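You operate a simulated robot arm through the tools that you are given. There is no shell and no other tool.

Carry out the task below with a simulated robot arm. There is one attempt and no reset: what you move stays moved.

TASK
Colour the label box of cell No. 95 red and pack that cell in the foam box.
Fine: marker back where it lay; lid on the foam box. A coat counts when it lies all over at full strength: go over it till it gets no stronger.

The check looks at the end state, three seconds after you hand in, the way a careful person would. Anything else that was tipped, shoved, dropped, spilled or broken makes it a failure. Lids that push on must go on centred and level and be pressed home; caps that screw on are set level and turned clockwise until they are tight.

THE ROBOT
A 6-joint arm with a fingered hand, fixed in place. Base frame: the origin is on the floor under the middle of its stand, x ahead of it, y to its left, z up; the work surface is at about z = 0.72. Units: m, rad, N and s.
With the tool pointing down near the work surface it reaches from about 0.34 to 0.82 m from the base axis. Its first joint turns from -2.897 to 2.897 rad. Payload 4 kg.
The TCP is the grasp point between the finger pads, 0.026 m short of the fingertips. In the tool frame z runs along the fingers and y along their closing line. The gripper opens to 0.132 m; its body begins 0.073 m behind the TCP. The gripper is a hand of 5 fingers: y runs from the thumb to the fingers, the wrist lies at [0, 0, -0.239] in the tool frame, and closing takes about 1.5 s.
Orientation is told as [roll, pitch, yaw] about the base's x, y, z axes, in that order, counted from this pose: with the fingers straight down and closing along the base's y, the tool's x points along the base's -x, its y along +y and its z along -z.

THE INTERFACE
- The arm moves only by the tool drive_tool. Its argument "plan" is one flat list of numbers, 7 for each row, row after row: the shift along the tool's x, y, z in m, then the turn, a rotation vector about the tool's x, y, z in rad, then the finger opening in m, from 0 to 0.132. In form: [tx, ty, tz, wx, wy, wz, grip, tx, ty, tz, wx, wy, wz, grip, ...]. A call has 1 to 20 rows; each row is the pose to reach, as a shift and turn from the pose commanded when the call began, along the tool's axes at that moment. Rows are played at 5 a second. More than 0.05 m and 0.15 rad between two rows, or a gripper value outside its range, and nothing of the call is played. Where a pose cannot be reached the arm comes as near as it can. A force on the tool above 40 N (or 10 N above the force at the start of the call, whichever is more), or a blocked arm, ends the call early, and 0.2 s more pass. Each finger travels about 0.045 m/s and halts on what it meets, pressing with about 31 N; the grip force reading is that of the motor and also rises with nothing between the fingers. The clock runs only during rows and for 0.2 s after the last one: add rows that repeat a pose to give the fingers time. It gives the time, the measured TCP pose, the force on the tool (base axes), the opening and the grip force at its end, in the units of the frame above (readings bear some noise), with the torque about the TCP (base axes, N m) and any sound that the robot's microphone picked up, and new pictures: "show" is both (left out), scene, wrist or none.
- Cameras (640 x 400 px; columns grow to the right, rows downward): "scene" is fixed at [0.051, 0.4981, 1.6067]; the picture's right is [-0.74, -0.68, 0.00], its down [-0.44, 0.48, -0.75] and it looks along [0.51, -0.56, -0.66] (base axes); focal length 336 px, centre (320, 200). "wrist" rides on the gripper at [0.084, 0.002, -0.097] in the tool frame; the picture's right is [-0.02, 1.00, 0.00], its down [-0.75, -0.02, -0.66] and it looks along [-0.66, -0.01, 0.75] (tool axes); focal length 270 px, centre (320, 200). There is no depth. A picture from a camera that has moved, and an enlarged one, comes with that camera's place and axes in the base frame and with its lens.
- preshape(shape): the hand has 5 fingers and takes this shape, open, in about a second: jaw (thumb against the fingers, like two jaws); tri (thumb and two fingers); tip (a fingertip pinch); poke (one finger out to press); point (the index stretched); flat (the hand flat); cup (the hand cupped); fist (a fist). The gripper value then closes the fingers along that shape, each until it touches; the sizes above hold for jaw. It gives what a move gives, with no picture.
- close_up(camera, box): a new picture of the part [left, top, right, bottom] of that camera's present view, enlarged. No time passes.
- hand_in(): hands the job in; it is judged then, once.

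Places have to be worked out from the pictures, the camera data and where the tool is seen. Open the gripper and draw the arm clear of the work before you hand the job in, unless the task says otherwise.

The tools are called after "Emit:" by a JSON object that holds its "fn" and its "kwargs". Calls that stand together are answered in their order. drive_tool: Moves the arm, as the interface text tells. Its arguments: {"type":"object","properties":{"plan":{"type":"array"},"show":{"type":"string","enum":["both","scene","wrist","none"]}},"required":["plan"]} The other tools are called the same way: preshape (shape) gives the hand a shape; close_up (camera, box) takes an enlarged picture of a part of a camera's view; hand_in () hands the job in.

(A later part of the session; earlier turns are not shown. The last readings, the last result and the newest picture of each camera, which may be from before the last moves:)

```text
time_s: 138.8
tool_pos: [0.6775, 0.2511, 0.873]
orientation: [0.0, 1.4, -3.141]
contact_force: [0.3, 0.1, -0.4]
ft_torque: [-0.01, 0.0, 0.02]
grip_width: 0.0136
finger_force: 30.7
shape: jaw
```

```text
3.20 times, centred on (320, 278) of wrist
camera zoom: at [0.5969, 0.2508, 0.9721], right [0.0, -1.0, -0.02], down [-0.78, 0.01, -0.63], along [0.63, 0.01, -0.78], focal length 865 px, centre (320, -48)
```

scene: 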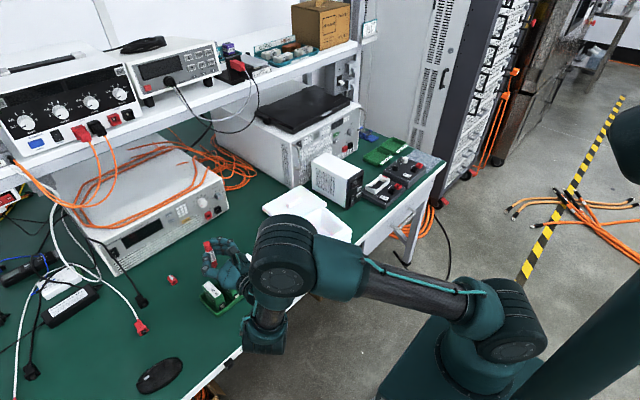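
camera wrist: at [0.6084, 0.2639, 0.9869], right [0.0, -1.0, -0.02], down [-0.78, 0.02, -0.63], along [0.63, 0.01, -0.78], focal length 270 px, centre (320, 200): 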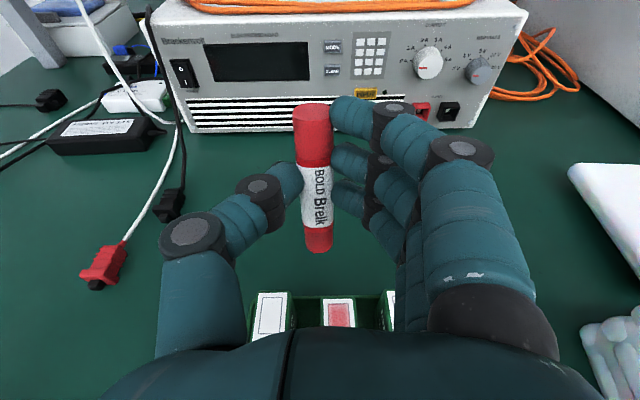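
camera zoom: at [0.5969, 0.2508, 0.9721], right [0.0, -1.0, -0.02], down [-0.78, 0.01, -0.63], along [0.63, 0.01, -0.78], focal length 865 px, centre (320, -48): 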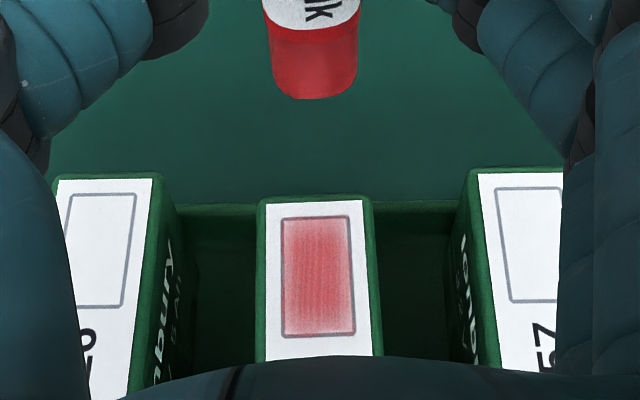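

The marker has pivoted noticeably in the grip: the nib is now hidden behind its shoulder. I look at the whole wrist and scene views.

Emit:
{"fn": "drive_tool", "kwargs": {"plan": [0.005, 0, -0.001, 0, 0, 0, 0.01, 0.005, 0, -0.001, 0, 0, 0, 0.01], "show": "both"}}

Emit:
{"fn": "close_up", "kwargs": {"camera": "scene", "box": [180, 220, 280, 300]}}

Emit:
{"fn": "close_up", "kwargs": {"camera": "wrist", "box": [260, 90, 380, 265]}}

```text
time_s: 139.4
tool_pos: [0.6772, 0.2515, 0.8786]
orientation: [-0.003, 1.4, 3.14]
contact_force: [-0.1, -0.7, -0.2]
ft_torque: [0.01, -0.01, -0.02]
grip_width: 0.0133
finger_force: 30.8
shape: jaw
camera wrist: at [0.5962, 0.2512, 0.9772], right [0.0, -1.0, -0.02], down [-0.78, 0.01, -0.63], along [0.63, 0.01, -0.78], focal length 270 px, centre (320, 200)
```

scene: 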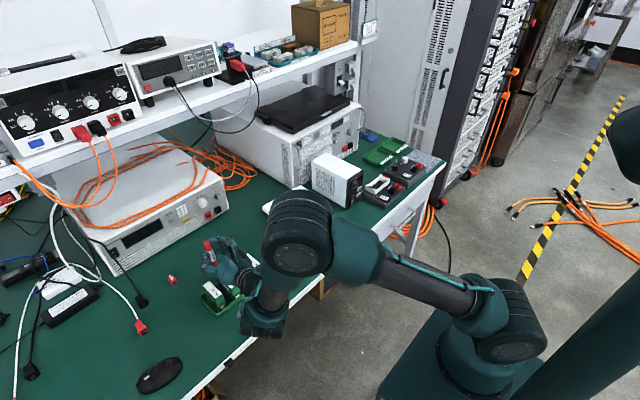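
wrist: 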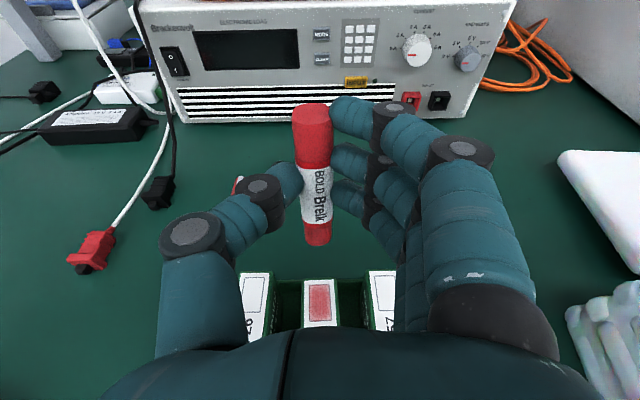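

```text
5.00 times, centred on (230, 260) of scene
camera zoom: at [0.051, 0.4981, 1.6067], right [-0.74, -0.68, 0.0], down [-0.44, 0.48, -0.75], along [0.51, -0.56, -0.66], focal length 1678 px, centre (770, -100)
```

zoom: 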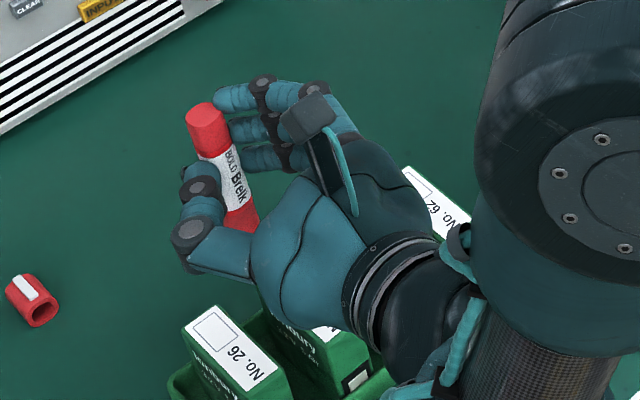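

```text
2.29 times, centred on (320, 178) of wrist
camera zoom: at [0.5962, 0.2512, 0.9772], right [0.0, -1.0, -0.02], down [-0.78, 0.01, -0.63], along [0.63, 0.01, -0.78], focal length 618 px, centre (320, 251)
```

zoom: 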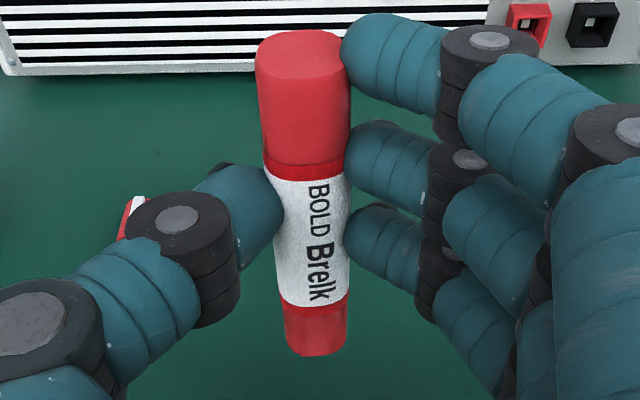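

The pivot has brought the marker nearly upright (about 0.13 rad from its first hold), which is actually a flatter nib contact. I use it for short two-way strokes at the far end over right, centre and left lanes, reading the force at the end.

Emit:
{"fn": "drive_tool", "kwargs": {"plan": [-0.0169, 0.005, -0.0215, 0, 0, 0, 0.01, -0.0202, 0.005, -0.0209, 0, 0, 0, 0.01, -0.0211, 0.005, -0.0263, 0, 0, 0, 0.01, -0.022, 0.005, -0.0317, 0, 0, 0, 0.01, -0.0211, 0.005, -0.0263, 0, 0, 0, 0.01, -0.0202, 0.005, -0.0209, 0, 0, 0, 0.01, -0.0169, 0, -0.0215, 0, 0, 0, 0.01, -0.0202, 0, -0.0209, 0, 0, 0, 0.01, -0.0211, 0, -0.0263, 0, 0, 0, 0.01, -0.022, 0, -0.0317, 0, 0, 0, 0.01, -0.0211, 0, -0.0263, 0, 0, 0, 0.01, -0.0202, 0, -0.0209, 0, 0, 0, 0.01, -0.0169, -0.005, -0.0215, 0, 0, 0, 0.01, -0.0202, -0.005, -0.0209, 0, 0, 0, 0.01, -0.0211, -0.005, -0.0263, 0, 0, 0, 0.01, -0.022, -0.005, -0.0317, 0, 0, 0, 0.01, -0.0211, -0.005, -0.0263, 0, 0, 0, 0.01, -0.0202, -0.005, -0.0209, 0, 0, 0, 0.01, -0.0211, -0.005, -0.0263, 0, 0, 0, 0.01, -0.022, -0.005, -0.0317, 0, 0, 0, 0.01], "show": "none"}}

Emit:
{"fn": "drive_tool", "kwargs": {"plan": [0.004, 0, -0.0007, 0, 0, 0, 0.01, 0.017, 0.005, 0.0327, 0, 0, 0, 0.01, 0.017, 0.005, 0.0327, 0, 0, 0, 0.01], "show": "none"}}

Emit:
{"fn": "close_up", "kwargs": {"camera": "wrist", "box": [280, 275, 360, 325]}}

Emit:
{"fn": "close_up", "kwargs": {"camera": "wrist", "box": [220, 215, 420, 340]}}

```text
time_s: 143.6
tool_pos: [0.6416, 0.2562, 0.8627]
orientation: [-0.001, 1.4, 3.142]
contact_force: [1.1, 0.5, 1.9]
ft_torque: [0.01, -0.1, 0.01]
grip_width: 0.0134
finger_force: 30.6
shape: jaw
```

```text
time_s: 144.4
tool_pos: [0.6764, 0.2495, 0.8742]
orientation: [0.001, 1.399, -3.139]
contact_force: [-0.4, 0.1, -0.5]
ft_torque: [0.0, -0.01, 0.0]
grip_width: 0.0136
finger_force: 31.3
shape: jaw
```

```text
8.00 times, centred on (320, 300) of wrist
camera zoom: at [0.5963, 0.2503, 0.9729], right [0.0, -1.0, -0.02], down [-0.78, 0.01, -0.63], along [0.63, 0.01, -0.78], focal length 2162 px, centre (320, -600)
```

zoom: 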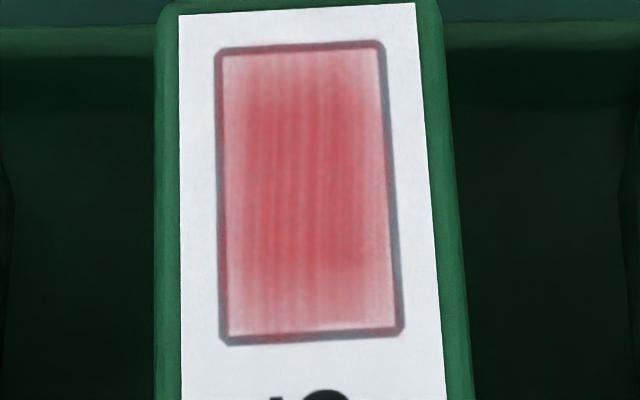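

```text
3.20 times, centred on (320, 278) of wrist
camera zoom: at [0.5963, 0.2503, 0.9729], right [0.0, -1.0, -0.02], down [-0.78, 0.01, -0.63], along [0.63, 0.01, -0.78], focal length 865 px, centre (320, -48)
```

zoom: 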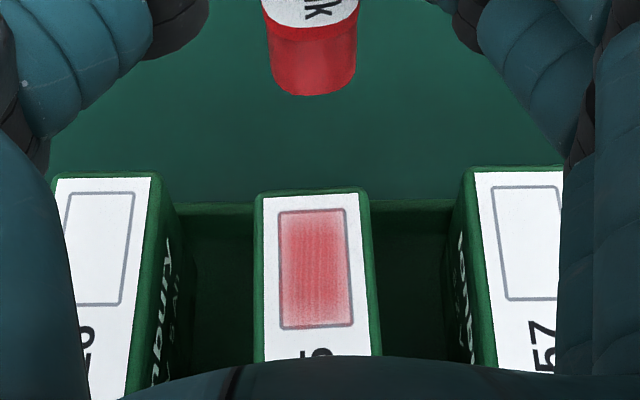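

The far end is now closer to the middle in strength. I do the same short two-way strokes at the near end.

Emit:
{"fn": "drive_tool", "kwargs": {"plan": [-0.0142, 0.0057, -0.0351, 0, 0, 0, 0.01, -0.0175, 0.0057, -0.0346, 0, 0, 0, 0.01, -0.0184, 0.0057, -0.04, 0, 0, 0, 0.01, -0.0193, 0.0057, -0.0454, 0, 0, 0, 0.01, -0.0184, 0.0057, -0.04, 0, 0, 0, 0.01, -0.0175, 0.0057, -0.0346, 0, 0, 0, 0.01, -0.0142, 0.0007, -0.0351, 0, 0, 0, 0.01, -0.0175, 0.0007, -0.0346, 0, 0, 0, 0.01, -0.0184, 0.0007, -0.04, 0, 0, 0, 0.01, -0.0193, 0.0007, -0.0454, 0, 0, 0, 0.01, -0.0184, 0.0007, -0.04, 0, 0, 0, 0.01, -0.0175, 0.0007, -0.0346, 0, 0, 0, 0.01, -0.0142, -0.0043, -0.0351, 0, 0, 0, 0.01, -0.0175, -0.0043, -0.0346, 0, 0, 0, 0.01, -0.0184, -0.0043, -0.04, 0, 0, 0, 0.01, -0.0193, -0.0043, -0.0454, 0, 0, 0, 0.01, -0.0184, -0.0043, -0.04, 0, 0, 0, 0.01, -0.0175, -0.0043, -0.0346, 0, 0, 0, 0.01, -0.0184, -0.0043, -0.04, 0, 0, 0, 0.01, -0.0193, -0.0043, -0.0454, 0, 0, 0, 0.01], "show": "none"}}

Emit:
{"fn": "drive_tool", "kwargs": {"plan": [0.004, 0, -0.0007, 0, 0, 0, 0.01, 0.0193, 0.0043, 0.0454, 0, 0, 0, 0.01, 0.0193, 0.0043, 0.0454, 0, 0, 0, 0.01], "show": "none"}}

Emit:
{"fn": "close_up", "kwargs": {"camera": "wrist", "box": [280, 275, 360, 325]}}

Emit:
{"fn": "close_up", "kwargs": {"camera": "wrist", "box": [304, 295, 336, 315]}}

```text
time_s: 148.6
tool_pos: [0.629, 0.2556, 0.8628]
orientation: [0.002, 1.401, -3.14]
contact_force: [0.1, -0.7, -0.6]
ft_torque: [-0.03, 0.03, -0.03]
grip_width: 0.0133
finger_force: 30.7
shape: jaw
```

```text
time_s: 149.4
tool_pos: [0.6776, 0.2511, 0.8724]
orientation: [0.0, 1.399, -3.139]
contact_force: [0.1, 0.7, 0.0]
ft_torque: [-0.03, 0.02, -0.04]
grip_width: 0.0134
finger_force: 31.0
shape: jaw
```

```text
8.00 times, centred on (320, 300) of wrist
camera zoom: at [0.5966, 0.2509, 0.9722], right [0.0, -1.0, -0.02], down [-0.78, 0.01, -0.63], along [0.63, 0.01, -0.78], focal length 2162 px, centre (320, -600)
```

zoom: 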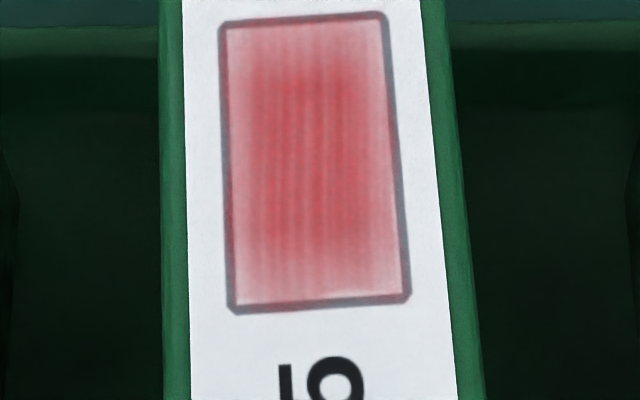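

```text
16.00 times, centred on (320, 305) of wrist
camera zoom: at [0.5966, 0.2509, 0.9722], right [0.0, -1.0, -0.02], down [-0.78, 0.01, -0.63], along [0.63, 0.01, -0.78], focal length 4325 px, centre (320, -1480)
```

zoom: 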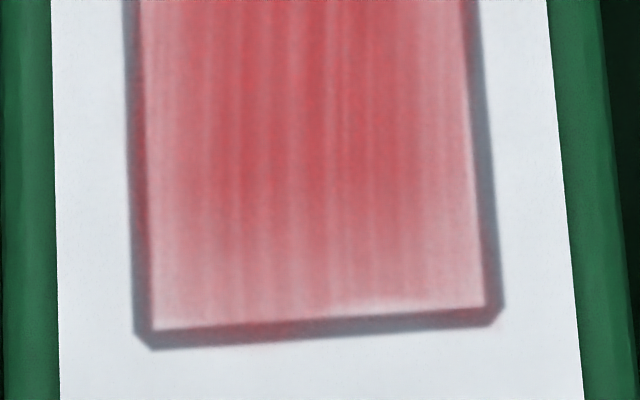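

I compare with the far end at 16x to see whether both ends fade alike.

Emit:
{"fn": "close_up", "kwargs": {"camera": "wrist", "box": [304, 273, 336, 293]}}

Emit:
{"fn": "close_up", "kwargs": {"camera": "wrist", "box": [220, 215, 420, 340]}}

```text
16.00 times, centred on (320, 283) of wrist
camera zoom: at [0.5966, 0.2509, 0.9722], right [0.0, -1.0, -0.02], down [-0.78, 0.01, -0.63], along [0.63, 0.01, -0.78], focal length 4325 px, centre (320, -1128)
```

zoom: 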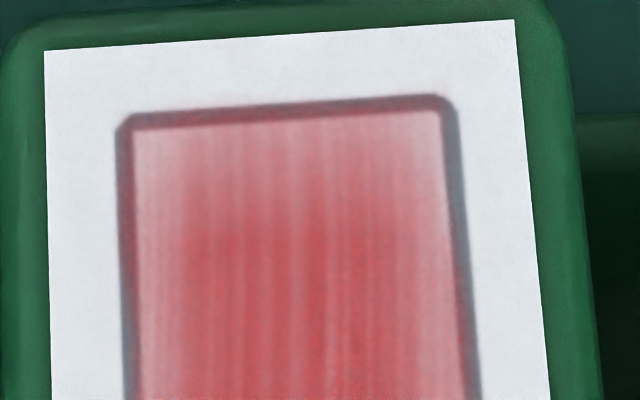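

```text
3.20 times, centred on (320, 278) of wrist
camera zoom: at [0.5966, 0.2509, 0.9722], right [0.0, -1.0, -0.02], down [-0.78, 0.01, -0.63], along [0.63, 0.01, -0.78], focal length 865 px, centre (320, -48)
```

zoom: 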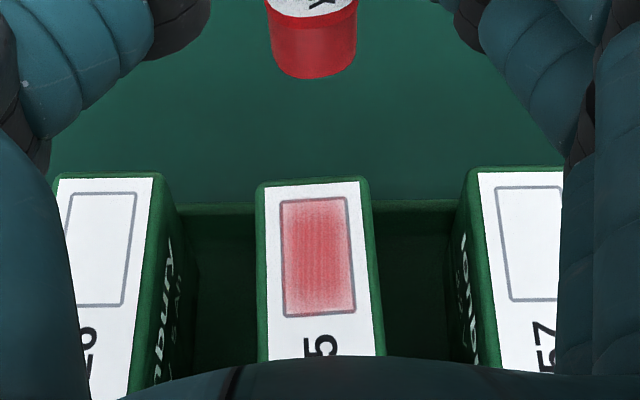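

The marker has pivoted further (about 0.23 rad in all), so the near-end strokes fell short of the near edge. I tilt the hand back 0.1 rad to make the marker upright again and place the nib just above the box centre.

Emit:
{"fn": "drive_tool", "kwargs": {"plan": [0, 0, 0, 0, -0.1, 0, 0.01, -0.006, 0.0005, -0.016, 0, -0.1, 0, 0.01, -0.0125, 0.0005, -0.0317, 0, -0.1, 0, 0.01, -0.0125, 0.0005, -0.0317, 0, -0.1, 0, 0.01], "show": "wrist"}}

Emit:
{"fn": "close_up", "kwargs": {"camera": "wrist", "box": [260, 200, 380, 275]}}

```text
time_s: 150.4
tool_pos: [0.6442, 0.2502, 0.8661]
orientation: [-0.001, 1.301, -3.141]
contact_force: [0.3, 0.3, 0.4]
ft_torque: [-0.02, 0.02, 0.01]
grip_width: 0.013
finger_force: 30.8
shape: jaw
camera wrist: at [0.5737, 0.2508, 0.9732], right [0.0, -1.0, -0.02], down [-0.84, 0.01, -0.55], along [0.55, 0.01, -0.84], focal length 270 px, centre (320, 200)
```

wrist: 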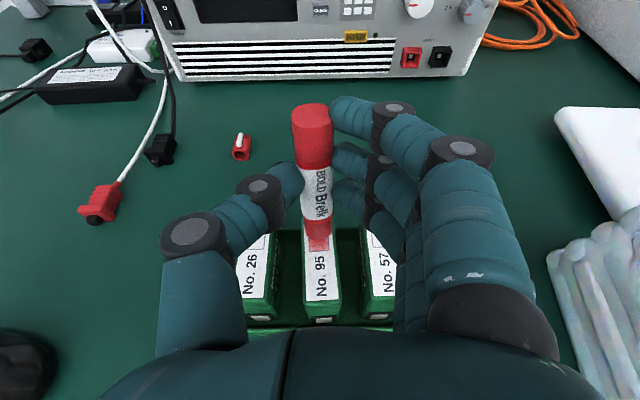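

```text
5.33 times, centred on (320, 238) of wrist
camera zoom: at [0.5737, 0.2508, 0.9732], right [0.0, -1.0, -0.02], down [-0.84, 0.01, -0.55], along [0.55, 0.01, -0.84], focal length 1442 px, centre (320, 0)
```

zoom: 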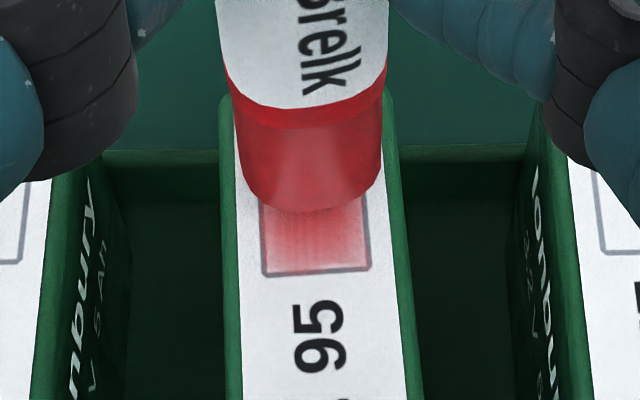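

Box near edge is at x ≈ 0.648 and the nib centre at about 0.6615. I step down to find contact at this tilt.

Emit:
{"fn": "drive_tool", "kwargs": {"plan": [-0.0019, -0.0005, 0.0005, 0, 0, 0, 0.01, -0.0019, -0.0005, 0.0005, 0, 0, 0, 0.01], "show": "none"}}

```text
time_s: 151.0
tool_pos: [0.6443, 0.2517, 0.8648]
orientation: [0.001, 1.301, -3.142]
contact_force: [-0.2, -1.8, 2.3]
ft_torque: [0.0, -0.05, -0.02]
grip_width: 0.0133
finger_force: 31.1
shape: jaw
```

Contact at about 2.3 N. I run two-way full-length strokes starting from the near edge, on the right lane and then the centre, and lift at the far end.

Emit:
{"fn": "drive_tool", "kwargs": {"plan": [0.0029, 0.0012, -0.0008, 0, 0, 0, 0.01, -0.001, 0.0057, -0.0148, 0, 0, 0, 0.01, -0.0039, 0.0057, -0.014, 0, 0, 0, 0.01, -0.0021, 0.0057, -0.0075, 0, 0, 0, 0.01, -0.0003, 0.0057, -0.001, 0, 0, 0, 0.01, 0.0015, 0.0057, 0.0056, 0, 0, 0, 0.01, 0.0033, 0.0057, 0.012, 0, 0, 0, 0.01, 0.0015, 0.0057, 0.0056, 0, 0, 0, 0.01, -0.0003, 0.0057, -0.001, 0, 0, 0, 0.01, -0.0021, 0.0057, -0.0075, 0, 0, 0, 0.01, -0.0039, 0.0057, -0.014, 0, 0, 0, 0.01, -0.001, 0.0012, -0.0148, 0, 0, 0, 0.01, -0.0039, 0.0012, -0.014, 0, 0, 0, 0.01, -0.0021, 0.0012, -0.0075, 0, 0, 0, 0.01, -0.0003, 0.0012, -0.001, 0, 0, 0, 0.01, 0.0015, 0.0012, 0.0056, 0, 0, 0, 0.01, 0.0033, 0.0012, 0.012, 0, 0, 0, 0.01, 0.0033, 0.0012, 0.012, 0, 0, 0, 0.01], "show": "none"}}

Emit:
{"fn": "close_up", "kwargs": {"camera": "wrist", "box": [260, 200, 380, 275]}}

```text
time_s: 154.8
tool_pos: [0.6553, 0.2497, 0.865]
orientation: [0.0, 1.3, -3.141]
contact_force: [0.1, -0.2, 0.3]
ft_torque: [0.0, 0.02, -0.02]
grip_width: 0.0132
finger_force: 31.0
shape: jaw
```

```text
5.33 times, centred on (320, 238) of wrist
camera zoom: at [0.5859, 0.2495, 0.9718], right [0.0, -1.0, -0.02], down [-0.84, 0.01, -0.55], along [0.55, 0.01, -0.84], focal length 1442 px, centre (320, 0)
```

zoom: 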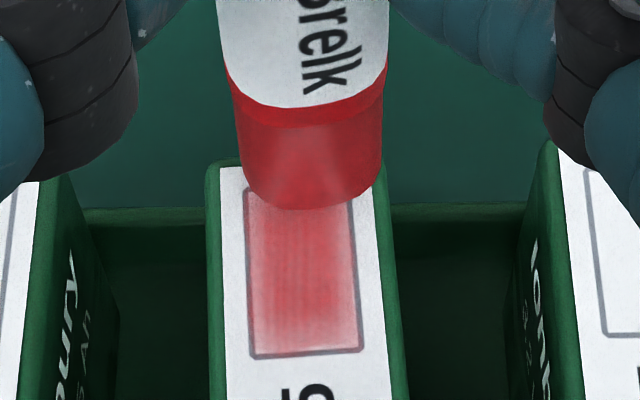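

From here the box looks fairly even, with the right and near-right edges slightly paler. I run three more strokes toward the base on lanes right, mid-right and left with about 4 N.

Emit:
{"fn": "drive_tool", "kwargs": {"plan": [0.0024, 0.004, -0.0027, 0, 0, 0, 0.01, -0.0009, 0.004, -0.0018, 0, 0, 0, 0.01, -0.0026, 0.004, -0.0079, 0, 0, 0, 0.01, -0.0043, 0.004, -0.014, 0, 0, 0, 0.01, -0.006, 0.004, -0.02, 0, 0, 0, 0.01, -0.0072, 0.004, -0.0245, 0, 0, 0, 0.01, 0.0024, 0.002, -0.0027, 0, 0, 0, 0.01, -0.0009, 0.002, -0.0018, 0, 0, 0, 0.01, -0.0026, 0.002, -0.0079, 0, 0, 0, 0.01, -0.0043, 0.002, -0.014, 0, 0, 0, 0.01, -0.006, 0.002, -0.02, 0, 0, 0, 0.01, -0.0072, 0.002, -0.0245, 0, 0, 0, 0.01, 0.0024, -0.006, -0.0027, 0, 0, 0, 0.01, -0.0009, -0.006, -0.0018, 0, 0, 0, 0.01, -0.0026, -0.006, -0.0079, 0, 0, 0, 0.01, -0.0043, -0.006, -0.014, 0, 0, 0, 0.01, -0.006, -0.006, -0.02, 0, 0, 0, 0.01, -0.0072, -0.006, -0.0245, 0, 0, 0, 0.01], "show": "none"}}

Emit:
{"fn": "close_up", "kwargs": {"camera": "wrist", "box": [260, 200, 380, 275]}}

```text
time_s: 158.6
tool_pos: [0.6295, 0.2551, 0.865]
orientation: [0.0, 1.302, -3.142]
contact_force: [0.5, 0.0, 2.5]
ft_torque: [-0.03, -0.16, -0.02]
grip_width: 0.0132
finger_force: 31.5
shape: jaw
```

```text
5.33 times, centred on (320, 238) of wrist
camera zoom: at [0.5603, 0.2555, 0.9713], right [0.0, -1.0, -0.02], down [-0.84, 0.01, -0.55], along [0.55, 0.01, -0.84], focal length 1442 px, centre (320, 0)
```

zoom: 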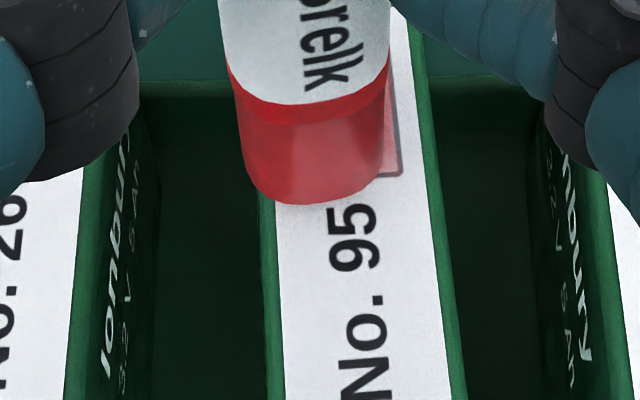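

Contact held (2.5 N) past the near edge. I lift and view the whole box.

Emit:
{"fn": "drive_tool", "kwargs": {"plan": [0.0039, 0, -0.0011, 0, 0, 0, 0.01, 0.0137, 0.0025, 0.0195, 0, 0, 0, 0.01, 0.0236, 0.005, 0.0402, 0, 0, 0, 0.01, 0.0236, 0.005, 0.0402, 0, 0, 0, 0.01], "show": "none"}}

Emit:
{"fn": "close_up", "kwargs": {"camera": "wrist", "box": [280, 255, 360, 305]}}

Emit:
{"fn": "close_up", "kwargs": {"camera": "wrist", "box": [220, 215, 420, 340]}}

```text
time_s: 159.6
tool_pos: [0.6751, 0.2517, 0.8757]
orientation: [0.0, 1.301, -3.139]
contact_force: [-0.1, 0.1, 0.1]
ft_torque: [-0.03, -0.01, -0.03]
grip_width: 0.0132
finger_force: 30.7
shape: jaw
```

```text
8.00 times, centred on (320, 280) of wrist
camera zoom: at [0.6052, 0.2508, 0.9828], right [0.0, -1.0, -0.02], down [-0.84, 0.01, -0.55], along [0.55, 0.01, -0.84], focal length 2162 px, centre (320, -440)
```

zoom: 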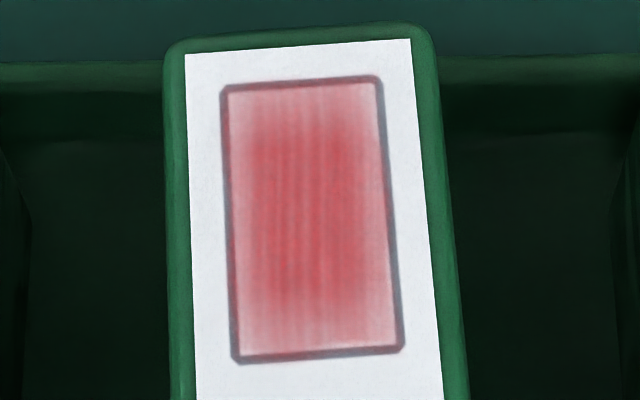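

```text
3.20 times, centred on (320, 278) of wrist
camera zoom: at [0.6052, 0.2508, 0.9828], right [0.0, -1.0, -0.02], down [-0.84, 0.01, -0.55], along [0.55, 0.01, -0.84], focal length 865 px, centre (320, -48)
```

zoom: 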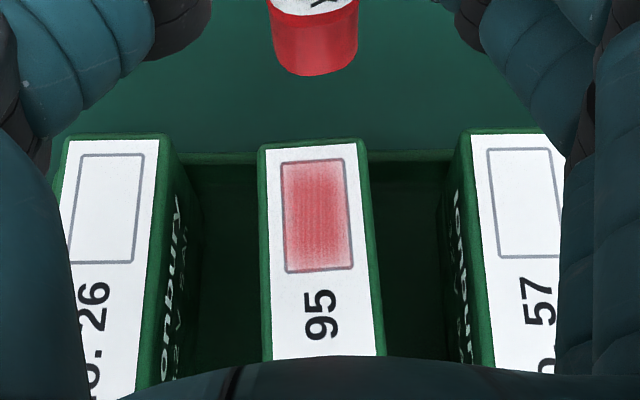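

The box looks evenly red overall, with a soft paler rim. I take a baseline of the near right corner for a last before/after test there.

Emit:
{"fn": "close_up", "kwargs": {"camera": "wrist", "box": [304, 284, 336, 304]}}

Emit:
{"fn": "close_up", "kwargs": {"camera": "wrist", "box": [304, 264, 336, 284]}}

```text
16.00 times, centred on (320, 294) of wrist
camera zoom: at [0.6052, 0.2508, 0.9828], right [0.0, -1.0, -0.02], down [-0.84, 0.01, -0.55], along [0.55, 0.01, -0.84], focal length 4325 px, centre (320, -1304)
```

zoom: 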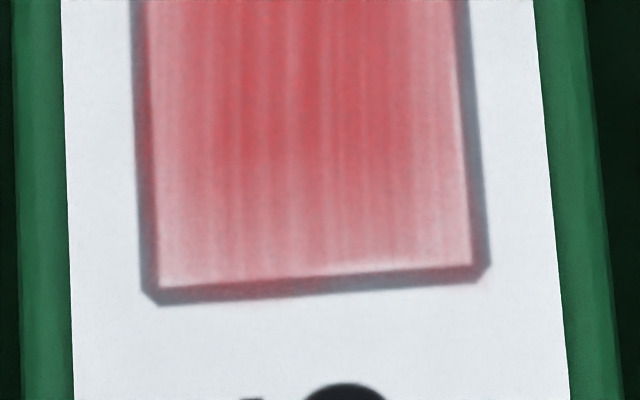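

```text
16.00 times, centred on (320, 274) of wrist
camera zoom: at [0.6052, 0.2508, 0.9828], right [0.0, -1.0, -0.02], down [-0.84, 0.01, -0.55], along [0.55, 0.01, -0.84], focal length 4325 px, centre (320, -984)
```

zoom: 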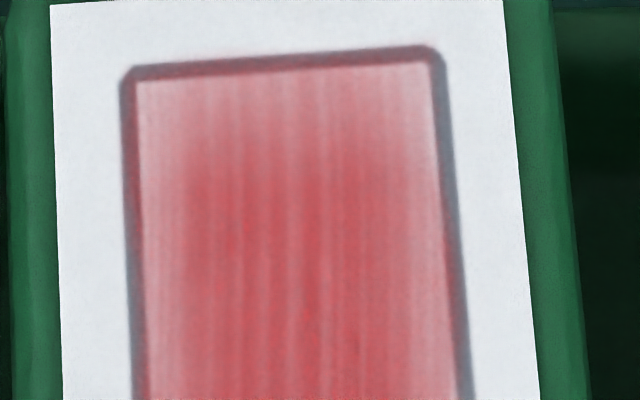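

I do five short near-end strokes (right, left, right, left, centre) with firm contact, then compare against this baseline.

Emit:
{"fn": "drive_tool", "kwargs": {"plan": [-0.0178, 0.0061, -0.0304, 0, 0, 0, 0.01, -0.0209, 0.0061, -0.0295, 0, 0, 0, 0.01, -0.0225, 0.0061, -0.0353, 0, 0, 0, 0.01, -0.0242, 0.0061, -0.0415, 0, 0, 0, 0.01, -0.0178, -0.0039, -0.0304, 0, 0, 0, 0.01, -0.0209, -0.0039, -0.0295, 0, 0, 0, 0.01, -0.0225, -0.0039, -0.0353, 0, 0, 0, 0.01, -0.0242, -0.0039, -0.0415, 0, 0, 0, 0.01, -0.0178, 0.0061, -0.0304, 0, 0, 0, 0.01, -0.0209, 0.0061, -0.0295, 0, 0, 0, 0.01, -0.0225, 0.0061, -0.0353, 0, 0, 0, 0.01, -0.0242, 0.0061, -0.0415, 0, 0, 0, 0.01, -0.0178, -0.0039, -0.0304, 0, 0, 0, 0.01, -0.0209, -0.0039, -0.0295, 0, 0, 0, 0.01, -0.0225, -0.0039, -0.0353, 0, 0, 0, 0.01, -0.0242, -0.0039, -0.0415, 0, 0, 0, 0.01, -0.0178, 0.0011, -0.0304, 0, 0, 0, 0.01, -0.0209, 0.0011, -0.0295, 0, 0, 0, 0.01, -0.0225, 0.0011, -0.0353, 0, 0, 0, 0.01, -0.0242, 0.0011, -0.0415, 0, 0, 0, 0.01], "show": "none"}}

Emit:
{"fn": "drive_tool", "kwargs": {"plan": [0.0039, 0, -0.0011, 0, 0, 0, 0.01, 0.0242, -0.0011, 0.0415, 0, 0, 0, 0.01, 0.0242, -0.0011, 0.0415, 0, 0, 0, 0.01], "show": "none"}}

Emit:
{"fn": "close_up", "kwargs": {"camera": "wrist", "box": [304, 284, 336, 304]}}

Emit:
{"fn": "close_up", "kwargs": {"camera": "wrist", "box": [280, 255, 360, 305]}}

```text
time_s: 163.8
tool_pos: [0.6296, 0.2488, 0.8651]
orientation: [-0.001, 1.299, -3.14]
contact_force: [1.5, -0.5, 3.9]
ft_torque: [0.02, -0.25, -0.01]
grip_width: 0.0131
finger_force: 30.4
shape: jaw
```

```text
time_s: 164.6
tool_pos: [0.6764, 0.2506, 0.8754]
orientation: [0.0, 1.299, -3.142]
contact_force: [1.0, -0.1, -0.5]
ft_torque: [-0.02, 0.03, -0.04]
grip_width: 0.0131
finger_force: 30.8
shape: jaw
```

```text
16.00 times, centred on (320, 294) of wrist
camera zoom: at [0.6057, 0.2509, 0.9827], right [0.0, -1.0, -0.02], down [-0.84, 0.01, -0.55], along [0.55, 0.01, -0.84], focal length 4325 px, centre (320, -1304)
```

zoom: 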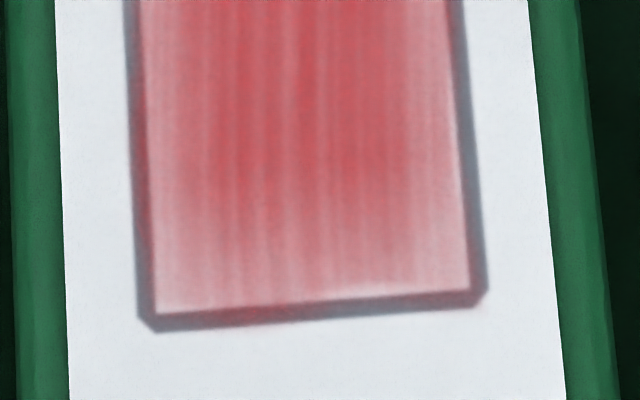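

```text
8.00 times, centred on (320, 280) of wrist
camera zoom: at [0.6057, 0.2509, 0.9827], right [0.0, -1.0, -0.02], down [-0.84, 0.01, -0.55], along [0.55, 0.01, -0.84], focal length 2162 px, centre (320, -440)
```

zoom: 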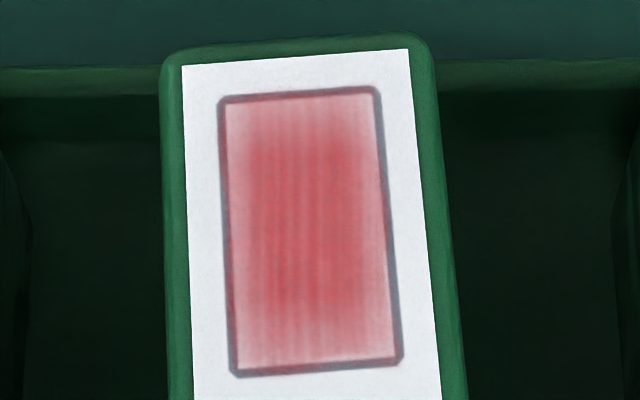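

Five firm strokes at the near end changed nothing visible, and the rim fades in the same proportion on all sides, so I take the coat as being at full strength. I now raise the marker clear and bring the hand back to pointing straight down.

Emit:
{"fn": "drive_tool", "kwargs": {"plan": [0.0386, 0, -0.0107, 0, 0, 0, 0.01, 0.0771, 0, -0.0213, 0, 0, 0, 0.01, 0.1157, 0, -0.032, 0, 0, 0, 0.01, 0.1157, 0, -0.032, 0, -0.13, 0, 0.01, 0.1157, 0, -0.032, 0, -0.26, 0, 0.01, 0.1157, 0, -0.032, 0, -0.39, 0, 0.01, 0.1157, 0, -0.032, 0, -0.52, 0, 0.01, 0.1157, 0, -0.032, 0, -0.65, 0, 0.01, 0.1157, 0, -0.032, 0, -0.78, 0, 0.01, 0.1157, 0, -0.032, 0, -0.91, 0, 0.01, 0.1157, 0, -0.032, 0, -1.04, 0, 0.01, 0.1157, 0, -0.032, 0, -1.17, 0, 0.01, 0.1157, 0, -0.032, 0, -1.3, 0, 0.01, 0.1157, 0, -0.032, 0, -1.3, 0, 0.01], "show": "both"}}

Emit:
{"fn": "close_up", "kwargs": {"camera": "scene", "box": [190, 240, 300, 320]}}

```text
time_s: 167.6
tool_pos: [0.6753, 0.2509, 0.996]
orientation: [0.0, -0.001, -3.141]
contact_force: [0.4, -0.3, -1.2]
ft_torque: [0.04, 0.01, -0.02]
grip_width: 0.0132
finger_force: 31.5
shape: jaw
camera wrist: at [0.7606, 0.2506, 1.0927], right [-0.02, -1.0, 0.0], down [-0.75, 0.01, 0.66], along [-0.66, 0.01, -0.75], focal length 270 px, centre (320, 200)
```

scene: 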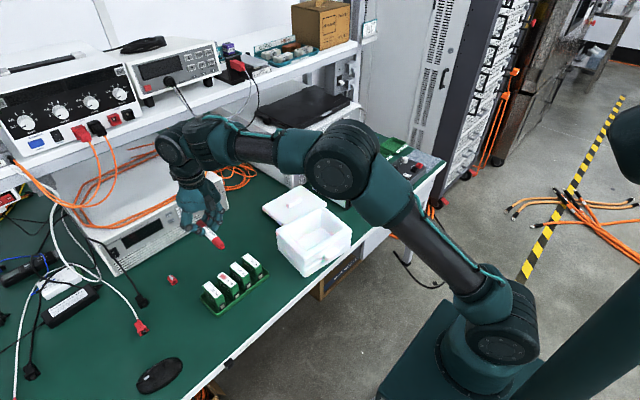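
wrist: 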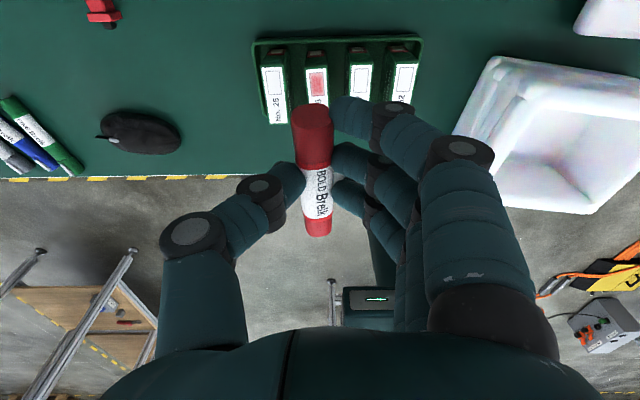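

```text
5.00 times, centred on (245, 280) of scene
camera zoom: at [0.051, 0.4981, 1.6067], right [-0.74, -0.68, 0.0], down [-0.44, 0.48, -0.75], along [0.51, -0.56, -0.66], focal length 1678 px, centre (695, -200)
```

zoom: 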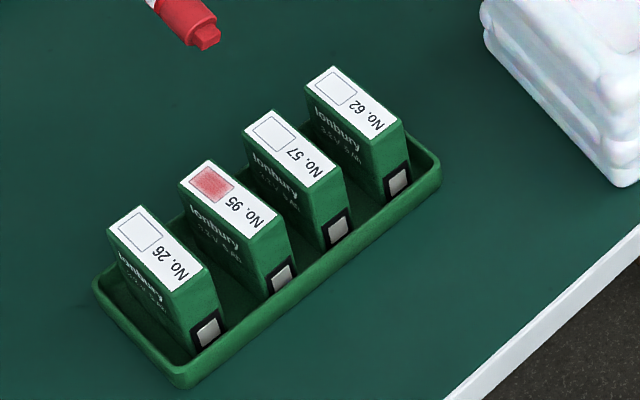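

The tray and neighbours look unchanged. I zoom on the coloured box from this second viewpoint, before parting with the marker.

Emit:
{"fn": "close_up", "kwargs": {"camera": "scene", "box": [224, 270, 248, 285]}}

Emit:
{"fn": "close_up", "kwargs": {"camera": "wrist", "box": [300, 60, 336, 100]}}

```text
16.00 times, centred on (236, 278) of scene
camera zoom: at [0.051, 0.4981, 1.6067], right [-0.74, -0.68, 0.0], down [-0.44, 0.48, -0.75], along [0.51, -0.56, -0.66], focal length 5369 px, centre (1664, -1040)
```

zoom: 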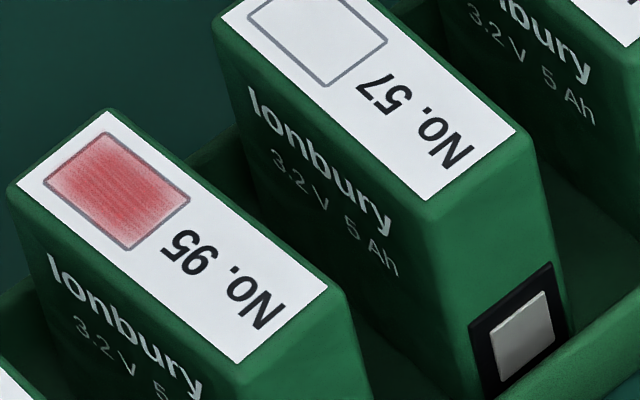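

```text
10.00 times, centred on (318, 80) of wrist
camera zoom: at [0.7606, 0.2506, 1.0927], right [-0.02, -1.0, 0.0], down [-0.75, 0.01, 0.66], along [-0.66, 0.01, -0.75], focal length 2703 px, centre (340, 1400)
```

zoom: 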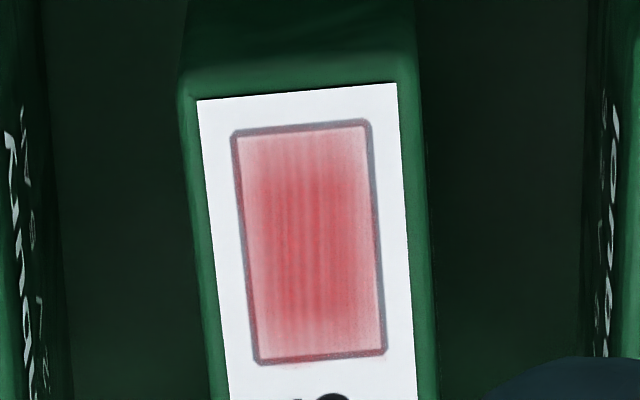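

The colour matches in both views and stopped growing long ago in the middle, so I accept the coat. Now I carry the marker back above its spot at (0.5155, 0.1955), undoing the 90° turn on the way.

Emit:
{"fn": "drive_tool", "kwargs": {"plan": [-0.0133, 0.0046, 0.0122, 0, 0, -0.131, 0.01, -0.0266, 0.0092, 0.0243, 0, 0, -0.262, 0.01, -0.04, 0.0139, 0.0365, 0, 0, -0.393, 0.01, -0.0533, 0.0185, 0.0487, 0, 0, -0.524, 0.01, -0.0666, 0.0231, 0.0608, 0, 0, -0.654, 0.01, -0.0799, 0.0277, 0.073, 0, 0, -0.785, 0.01, -0.0932, 0.0323, 0.0852, 0, 0, -0.916, 0.01, -0.1065, 0.0369, 0.0973, 0, 0, -1.047, 0.01, -0.1199, 0.0416, 0.1095, 0, 0, -1.178, 0.01, -0.1332, 0.0462, 0.1217, 0, 0, -1.309, 0.01, -0.1465, 0.0508, 0.1338, 0, 0, -1.44, 0.01, -0.1598, 0.0554, 0.146, 0, 0, -1.571, 0.01, -0.1598, 0.0554, 0.146, 0, 0, -1.571, 0.01], "show": "both"}}

Emit:
{"fn": "close_up", "kwargs": {"camera": "scene", "box": [220, 230, 320, 320]}}

```text
time_s: 170.4
tool_pos: [0.5158, 0.1963, 0.8486]
orientation: [-0.001, -0.001, -1.567]
contact_force: [-0.5, -0.1, 0.0]
ft_torque: [0.04, -0.01, 0.01]
grip_width: 0.0129
finger_force: 31.0
shape: jaw
camera wrist: at [0.5178, 0.2812, 0.9459], right [1.0, -0.02, 0.0], down [-0.01, -0.75, 0.66], along [-0.01, -0.66, -0.75], focal length 270 px, centre (320, 200)
```

scene: 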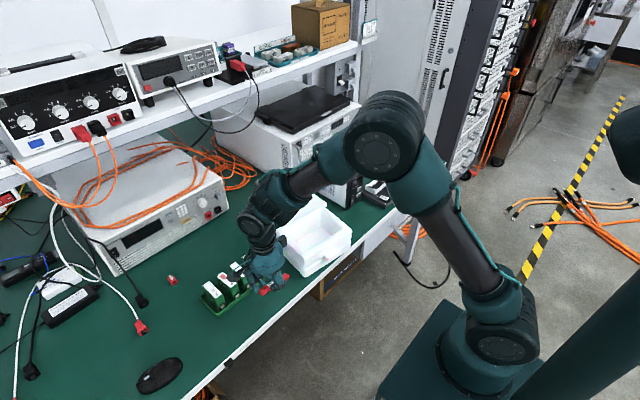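
wrist: 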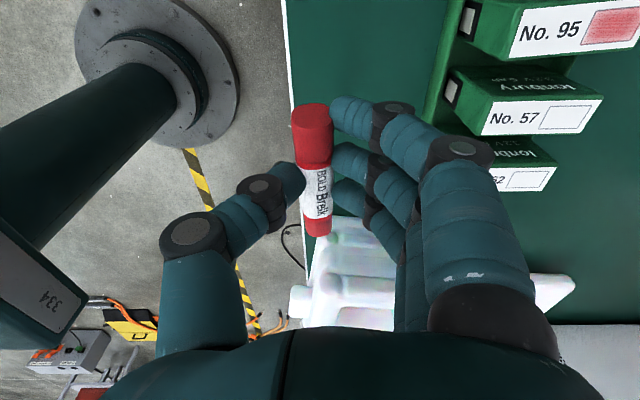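

```text
4.44 times, centred on (270, 275) of scene
camera zoom: at [0.051, 0.4981, 1.6067], right [-0.74, -0.68, 0.0], down [-0.44, 0.48, -0.75], along [0.51, -0.56, -0.66], focal length 1491 px, centre (542, -133)
```

zoom: 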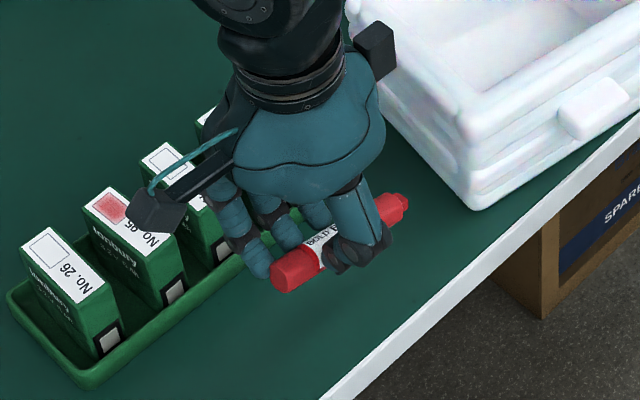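

The marker hangs tilted about 0.2 rad in the grip, nib lower; lowering onto the bench will press it flat again. I lower to just above first touch.

Emit:
{"fn": "drive_tool", "kwargs": {"plan": [0, 0, 0.02, 0, 0, 0, 0.01, 0, 0, 0.04, 0, 0, 0, 0.01, 0, 0, 0.06, 0, 0, 0, 0.01, 0, 0, 0.075, 0, 0, 0, 0.01, 0, 0, 0.083, 0, 0, 0, 0.01, 0, 0, 0.083, 0, 0, 0, 0.01], "show": "both"}}

Emit:
{"fn": "close_up", "kwargs": {"camera": "scene", "box": [220, 230, 320, 320]}}

```text
time_s: 171.8
tool_pos: [0.516, 0.196, 0.7678]
orientation: [0.002, 0.002, -1.569]
contact_force: [2.4, 3.8, 8.8]
ft_torque: [-0.36, -0.07, 0.08]
grip_width: 0.0136
finger_force: 31.3
shape: jaw
camera wrist: at [0.5184, 0.2816, 0.8638], right [1.0, -0.02, 0.0], down [-0.02, -0.75, 0.66], along [-0.01, -0.66, -0.75], focal length 270 px, centre (320, 200)
```

scene: 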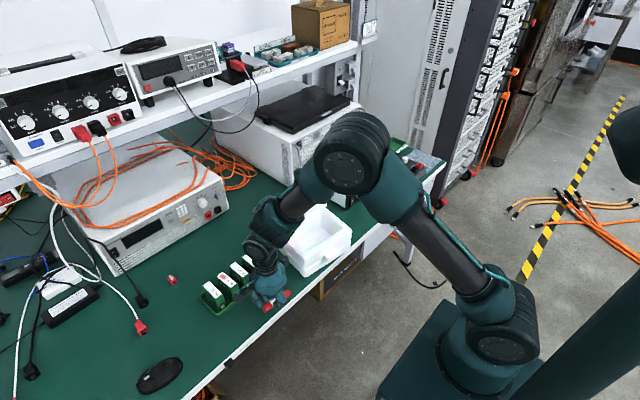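
wrist: 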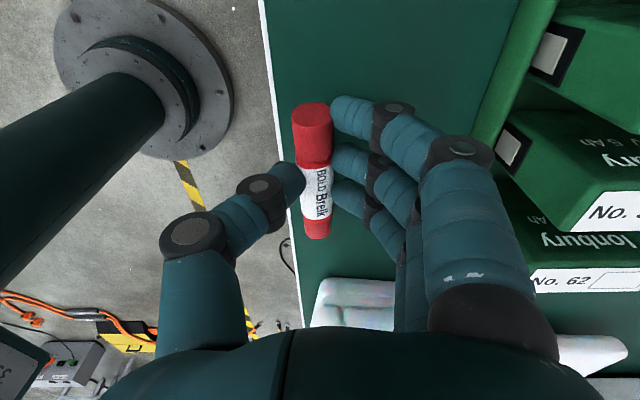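

```text
4.44 times, centred on (270, 275) of scene
camera zoom: at [0.051, 0.4981, 1.6067], right [-0.74, -0.68, 0.0], down [-0.44, 0.48, -0.75], along [0.51, -0.56, -0.66], focal length 1491 px, centre (542, -133)
```

zoom: 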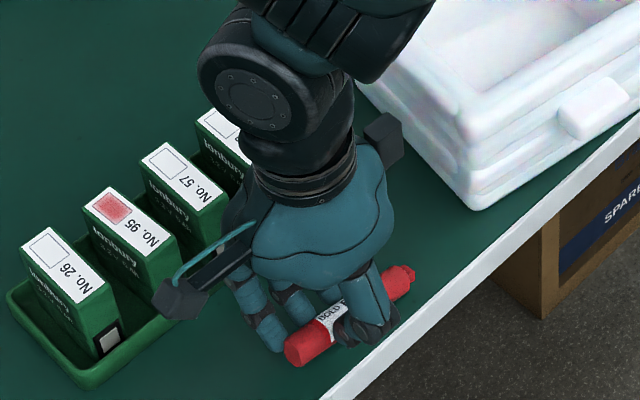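

The nib end touches with 8.8 N and is being pushed up. I keep lowering slowly to the grasp height so the marker turns flat.

Emit:
{"fn": "drive_tool", "kwargs": {"plan": [0, 0, 0.002, 0, 0, 0, 0.01, 0, 0, 0.004, 0, 0, 0, 0.01, 0, 0, 0.006, 0, 0, 0, 0.01, 0, 0, 0.008, 0, 0, 0, 0.01, 0, 0, 0.01, 0, 0, 0, 0.01, 0, 0, 0.011, 0, 0, 0, 0.01], "show": "wrist"}}

```text
time_s: 173.2
tool_pos: [0.5154, 0.1956, 0.7573]
orientation: [0.0, 0.001, -1.569]
contact_force: [6.0, 15.8, 31.8]
ft_torque: [-1.55, -0.29, 0.36]
grip_width: 0.0156
finger_force: 30.9
shape: jaw
camera wrist: at [0.5179, 0.2823, 0.8531], right [1.0, -0.02, 0.0], down [-0.01, -0.75, 0.66], along [-0.01, -0.66, -0.75], focal length 270 px, centre (320, 200)
```

wrist: 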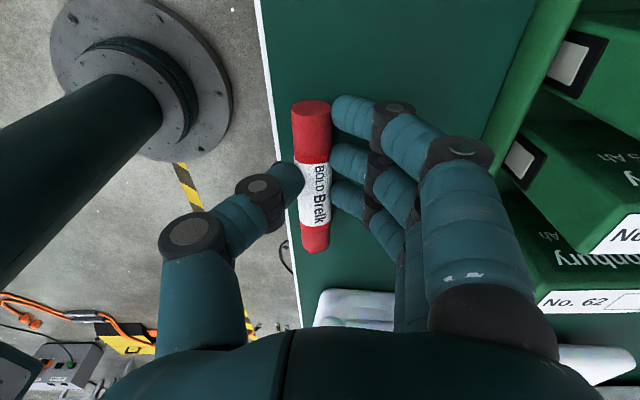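

The marker is nearly flat again (nib back at almost its original image row) but force is 32 N. I relieve it by 1.5 mm and then open the fingers slowly so the tail settles the last few millimetres.

Emit:
{"fn": "drive_tool", "kwargs": {"plan": [0, 0, -0.001, 0, 0, 0, 0.012, 0, 0, -0.0015, 0, 0, 0, 0.014, 0, 0, -0.0015, 0, 0, 0, 0.018, 0, 0, -0.0015, 0, 0, 0, 0.022, 0, 0, -0.0015, 0, 0, 0, 0.026, 0, 0, -0.0015, 0, 0, 0, 0.032, 0, 0, -0.0015, 0, 0, 0, 0.04, 0, 0, -0.0015, 0, 0, 0, 0.05, 0, 0, -0.0015, 0, 0, 0, 0.05, 0, 0, -0.0015, 0, 0, 0, 0.05], "show": "wrist"}}

Emit:
{"fn": "close_up", "kwargs": {"camera": "scene", "box": [220, 230, 320, 320]}}

```text
time_s: 175.4
tool_pos: [0.5164, 0.1955, 0.7571]
orientation: [-0.001, 0.001, -1.569]
contact_force: [0.0, -0.8, -0.8]
ft_torque: [-0.01, 0.03, -0.01]
grip_width: 0.0495
finger_force: 0.1
shape: jaw
camera wrist: at [0.5177, 0.2816, 0.854], right [1.0, -0.02, 0.0], down [-0.01, -0.75, 0.66], along [-0.01, -0.66, -0.75], focal length 270 px, centre (320, 200)
```

wrist: 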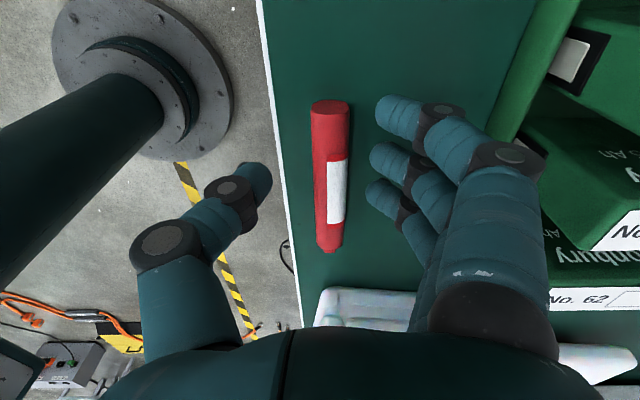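

```text
4.44 times, centred on (270, 275) of scene
camera zoom: at [0.051, 0.4981, 1.6067], right [-0.74, -0.68, 0.0], down [-0.44, 0.48, -0.75], along [0.51, -0.56, -0.66], focal length 1491 px, centre (542, -133)
```

zoom: 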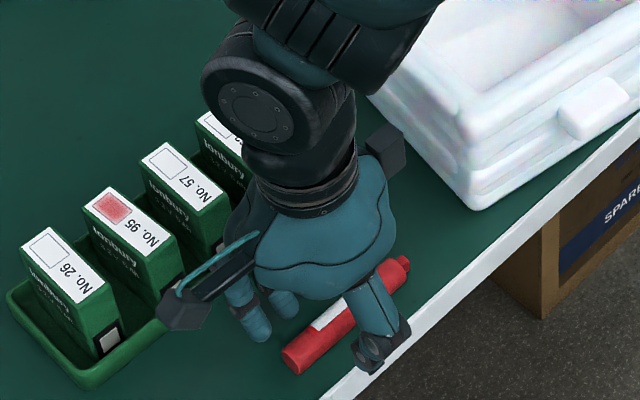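

The marker is released and lies flat along y, but it rolled about 6 mm toward +x. I lower to the grasp height and close the fingers just short of gripping to nudge it back onto the TCP line.

Emit:
{"fn": "drive_tool", "kwargs": {"plan": [0, 0, 0.0045, 0, 0, 0, 0.05, 0, 0, 0.0045, 0, 0, 0, 0.04, 0, 0, 0.0045, 0, 0, 0, 0.03, 0, 0, 0.0045, 0, 0, 0, 0.024, 0, 0, 0.0045, 0, 0, 0, 0.019, 0, 0, 0.0045, 0, 0, 0, 0.017, 0, 0, 0.0045, 0, 0, 0, 0.017, 0, 0, 0.0045, 0, 0, 0, 0.017], "show": "wrist"}}

```text
time_s: 177.2
tool_pos: [0.5158, 0.1955, 0.7533]
orientation: [0.0, 0.0, -1.569]
contact_force: [1.3, -0.5, -0.4]
ft_torque: [-0.02, 0.04, 0.0]
grip_width: 0.018
finger_force: 0.1
shape: jaw
camera wrist: at [0.5177, 0.2818, 0.8496], right [1.0, -0.02, 0.0], down [-0.01, -0.75, 0.66], along [-0.01, -0.66, -0.75], focal length 270 px, centre (320, 200)
```

wrist: 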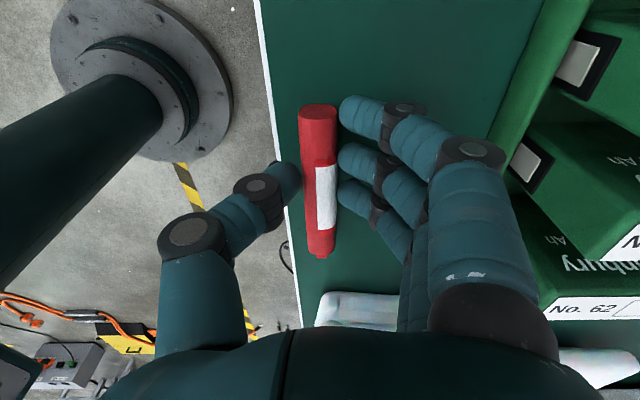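

The marker is back on its line at x ≈ 0.516, with its nib and tail at the original rows (just rolled on its own axis). I open and rise straight up.

Emit:
{"fn": "drive_tool", "kwargs": {"plan": [0, 0, 0, 0, 0, 0, 0.025, 0, 0, 0, 0, 0, 0, 0.035, 0, 0, 0, 0, 0, 0, 0.05, 0, 0, 0, 0, 0, 0, 0.06, 0, 0, -0.02, 0, 0, 0, 0.06, 0, 0, -0.05, 0, 0, 0, 0.06, 0, 0, -0.09, 0, 0, 0, 0.06, 0, 0, -0.13, 0, 0, 0, 0.06, 0, 0, -0.17, 0, 0, 0, 0.08, 0, 0, -0.2, 0, 0, 0, 0.132, 0, 0, -0.2, 0, 0, 0, 0.132], "show": "both"}}

Emit:
{"fn": "close_up", "kwargs": {"camera": "scene", "box": [190, 240, 300, 320]}}

```text
time_s: 179.6
tool_pos: [0.5154, 0.1951, 0.9539]
orientation: [0.002, 0.0, -1.569]
contact_force: [-0.2, 0.4, -0.4]
ft_torque: [0.02, 0.02, 0.02]
grip_width: 0.1274
finger_force: 0.1
shape: jaw
camera wrist: at [0.5179, 0.2822, 1.0497], right [1.0, -0.02, 0.0], down [-0.01, -0.75, 0.66], along [-0.01, -0.66, -0.75], focal length 270 px, centre (320, 200)
```

scene: 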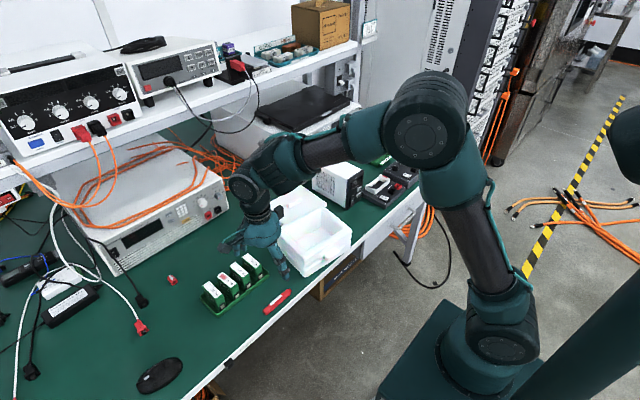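
wrist: 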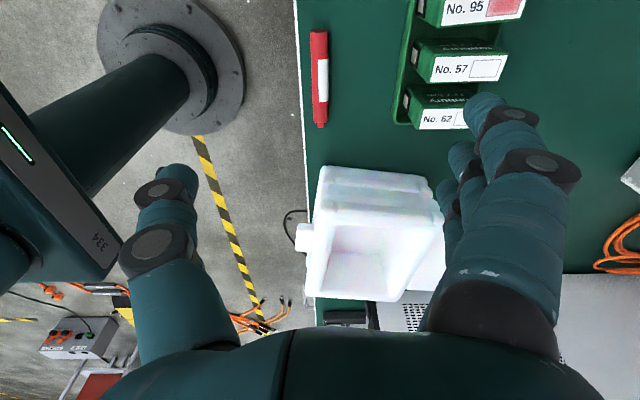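

```text
5.00 times, centred on (245, 280) of scene
camera zoom: at [0.051, 0.4981, 1.6067], right [-0.74, -0.68, 0.0], down [-0.44, 0.48, -0.75], along [0.51, -0.56, -0.66], focal length 1678 px, centre (695, -200)
```

zoom: 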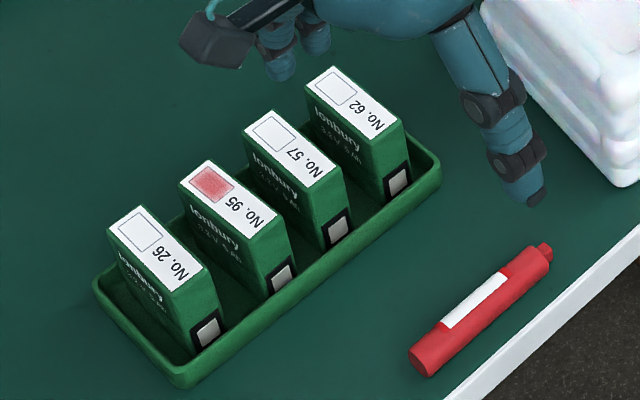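

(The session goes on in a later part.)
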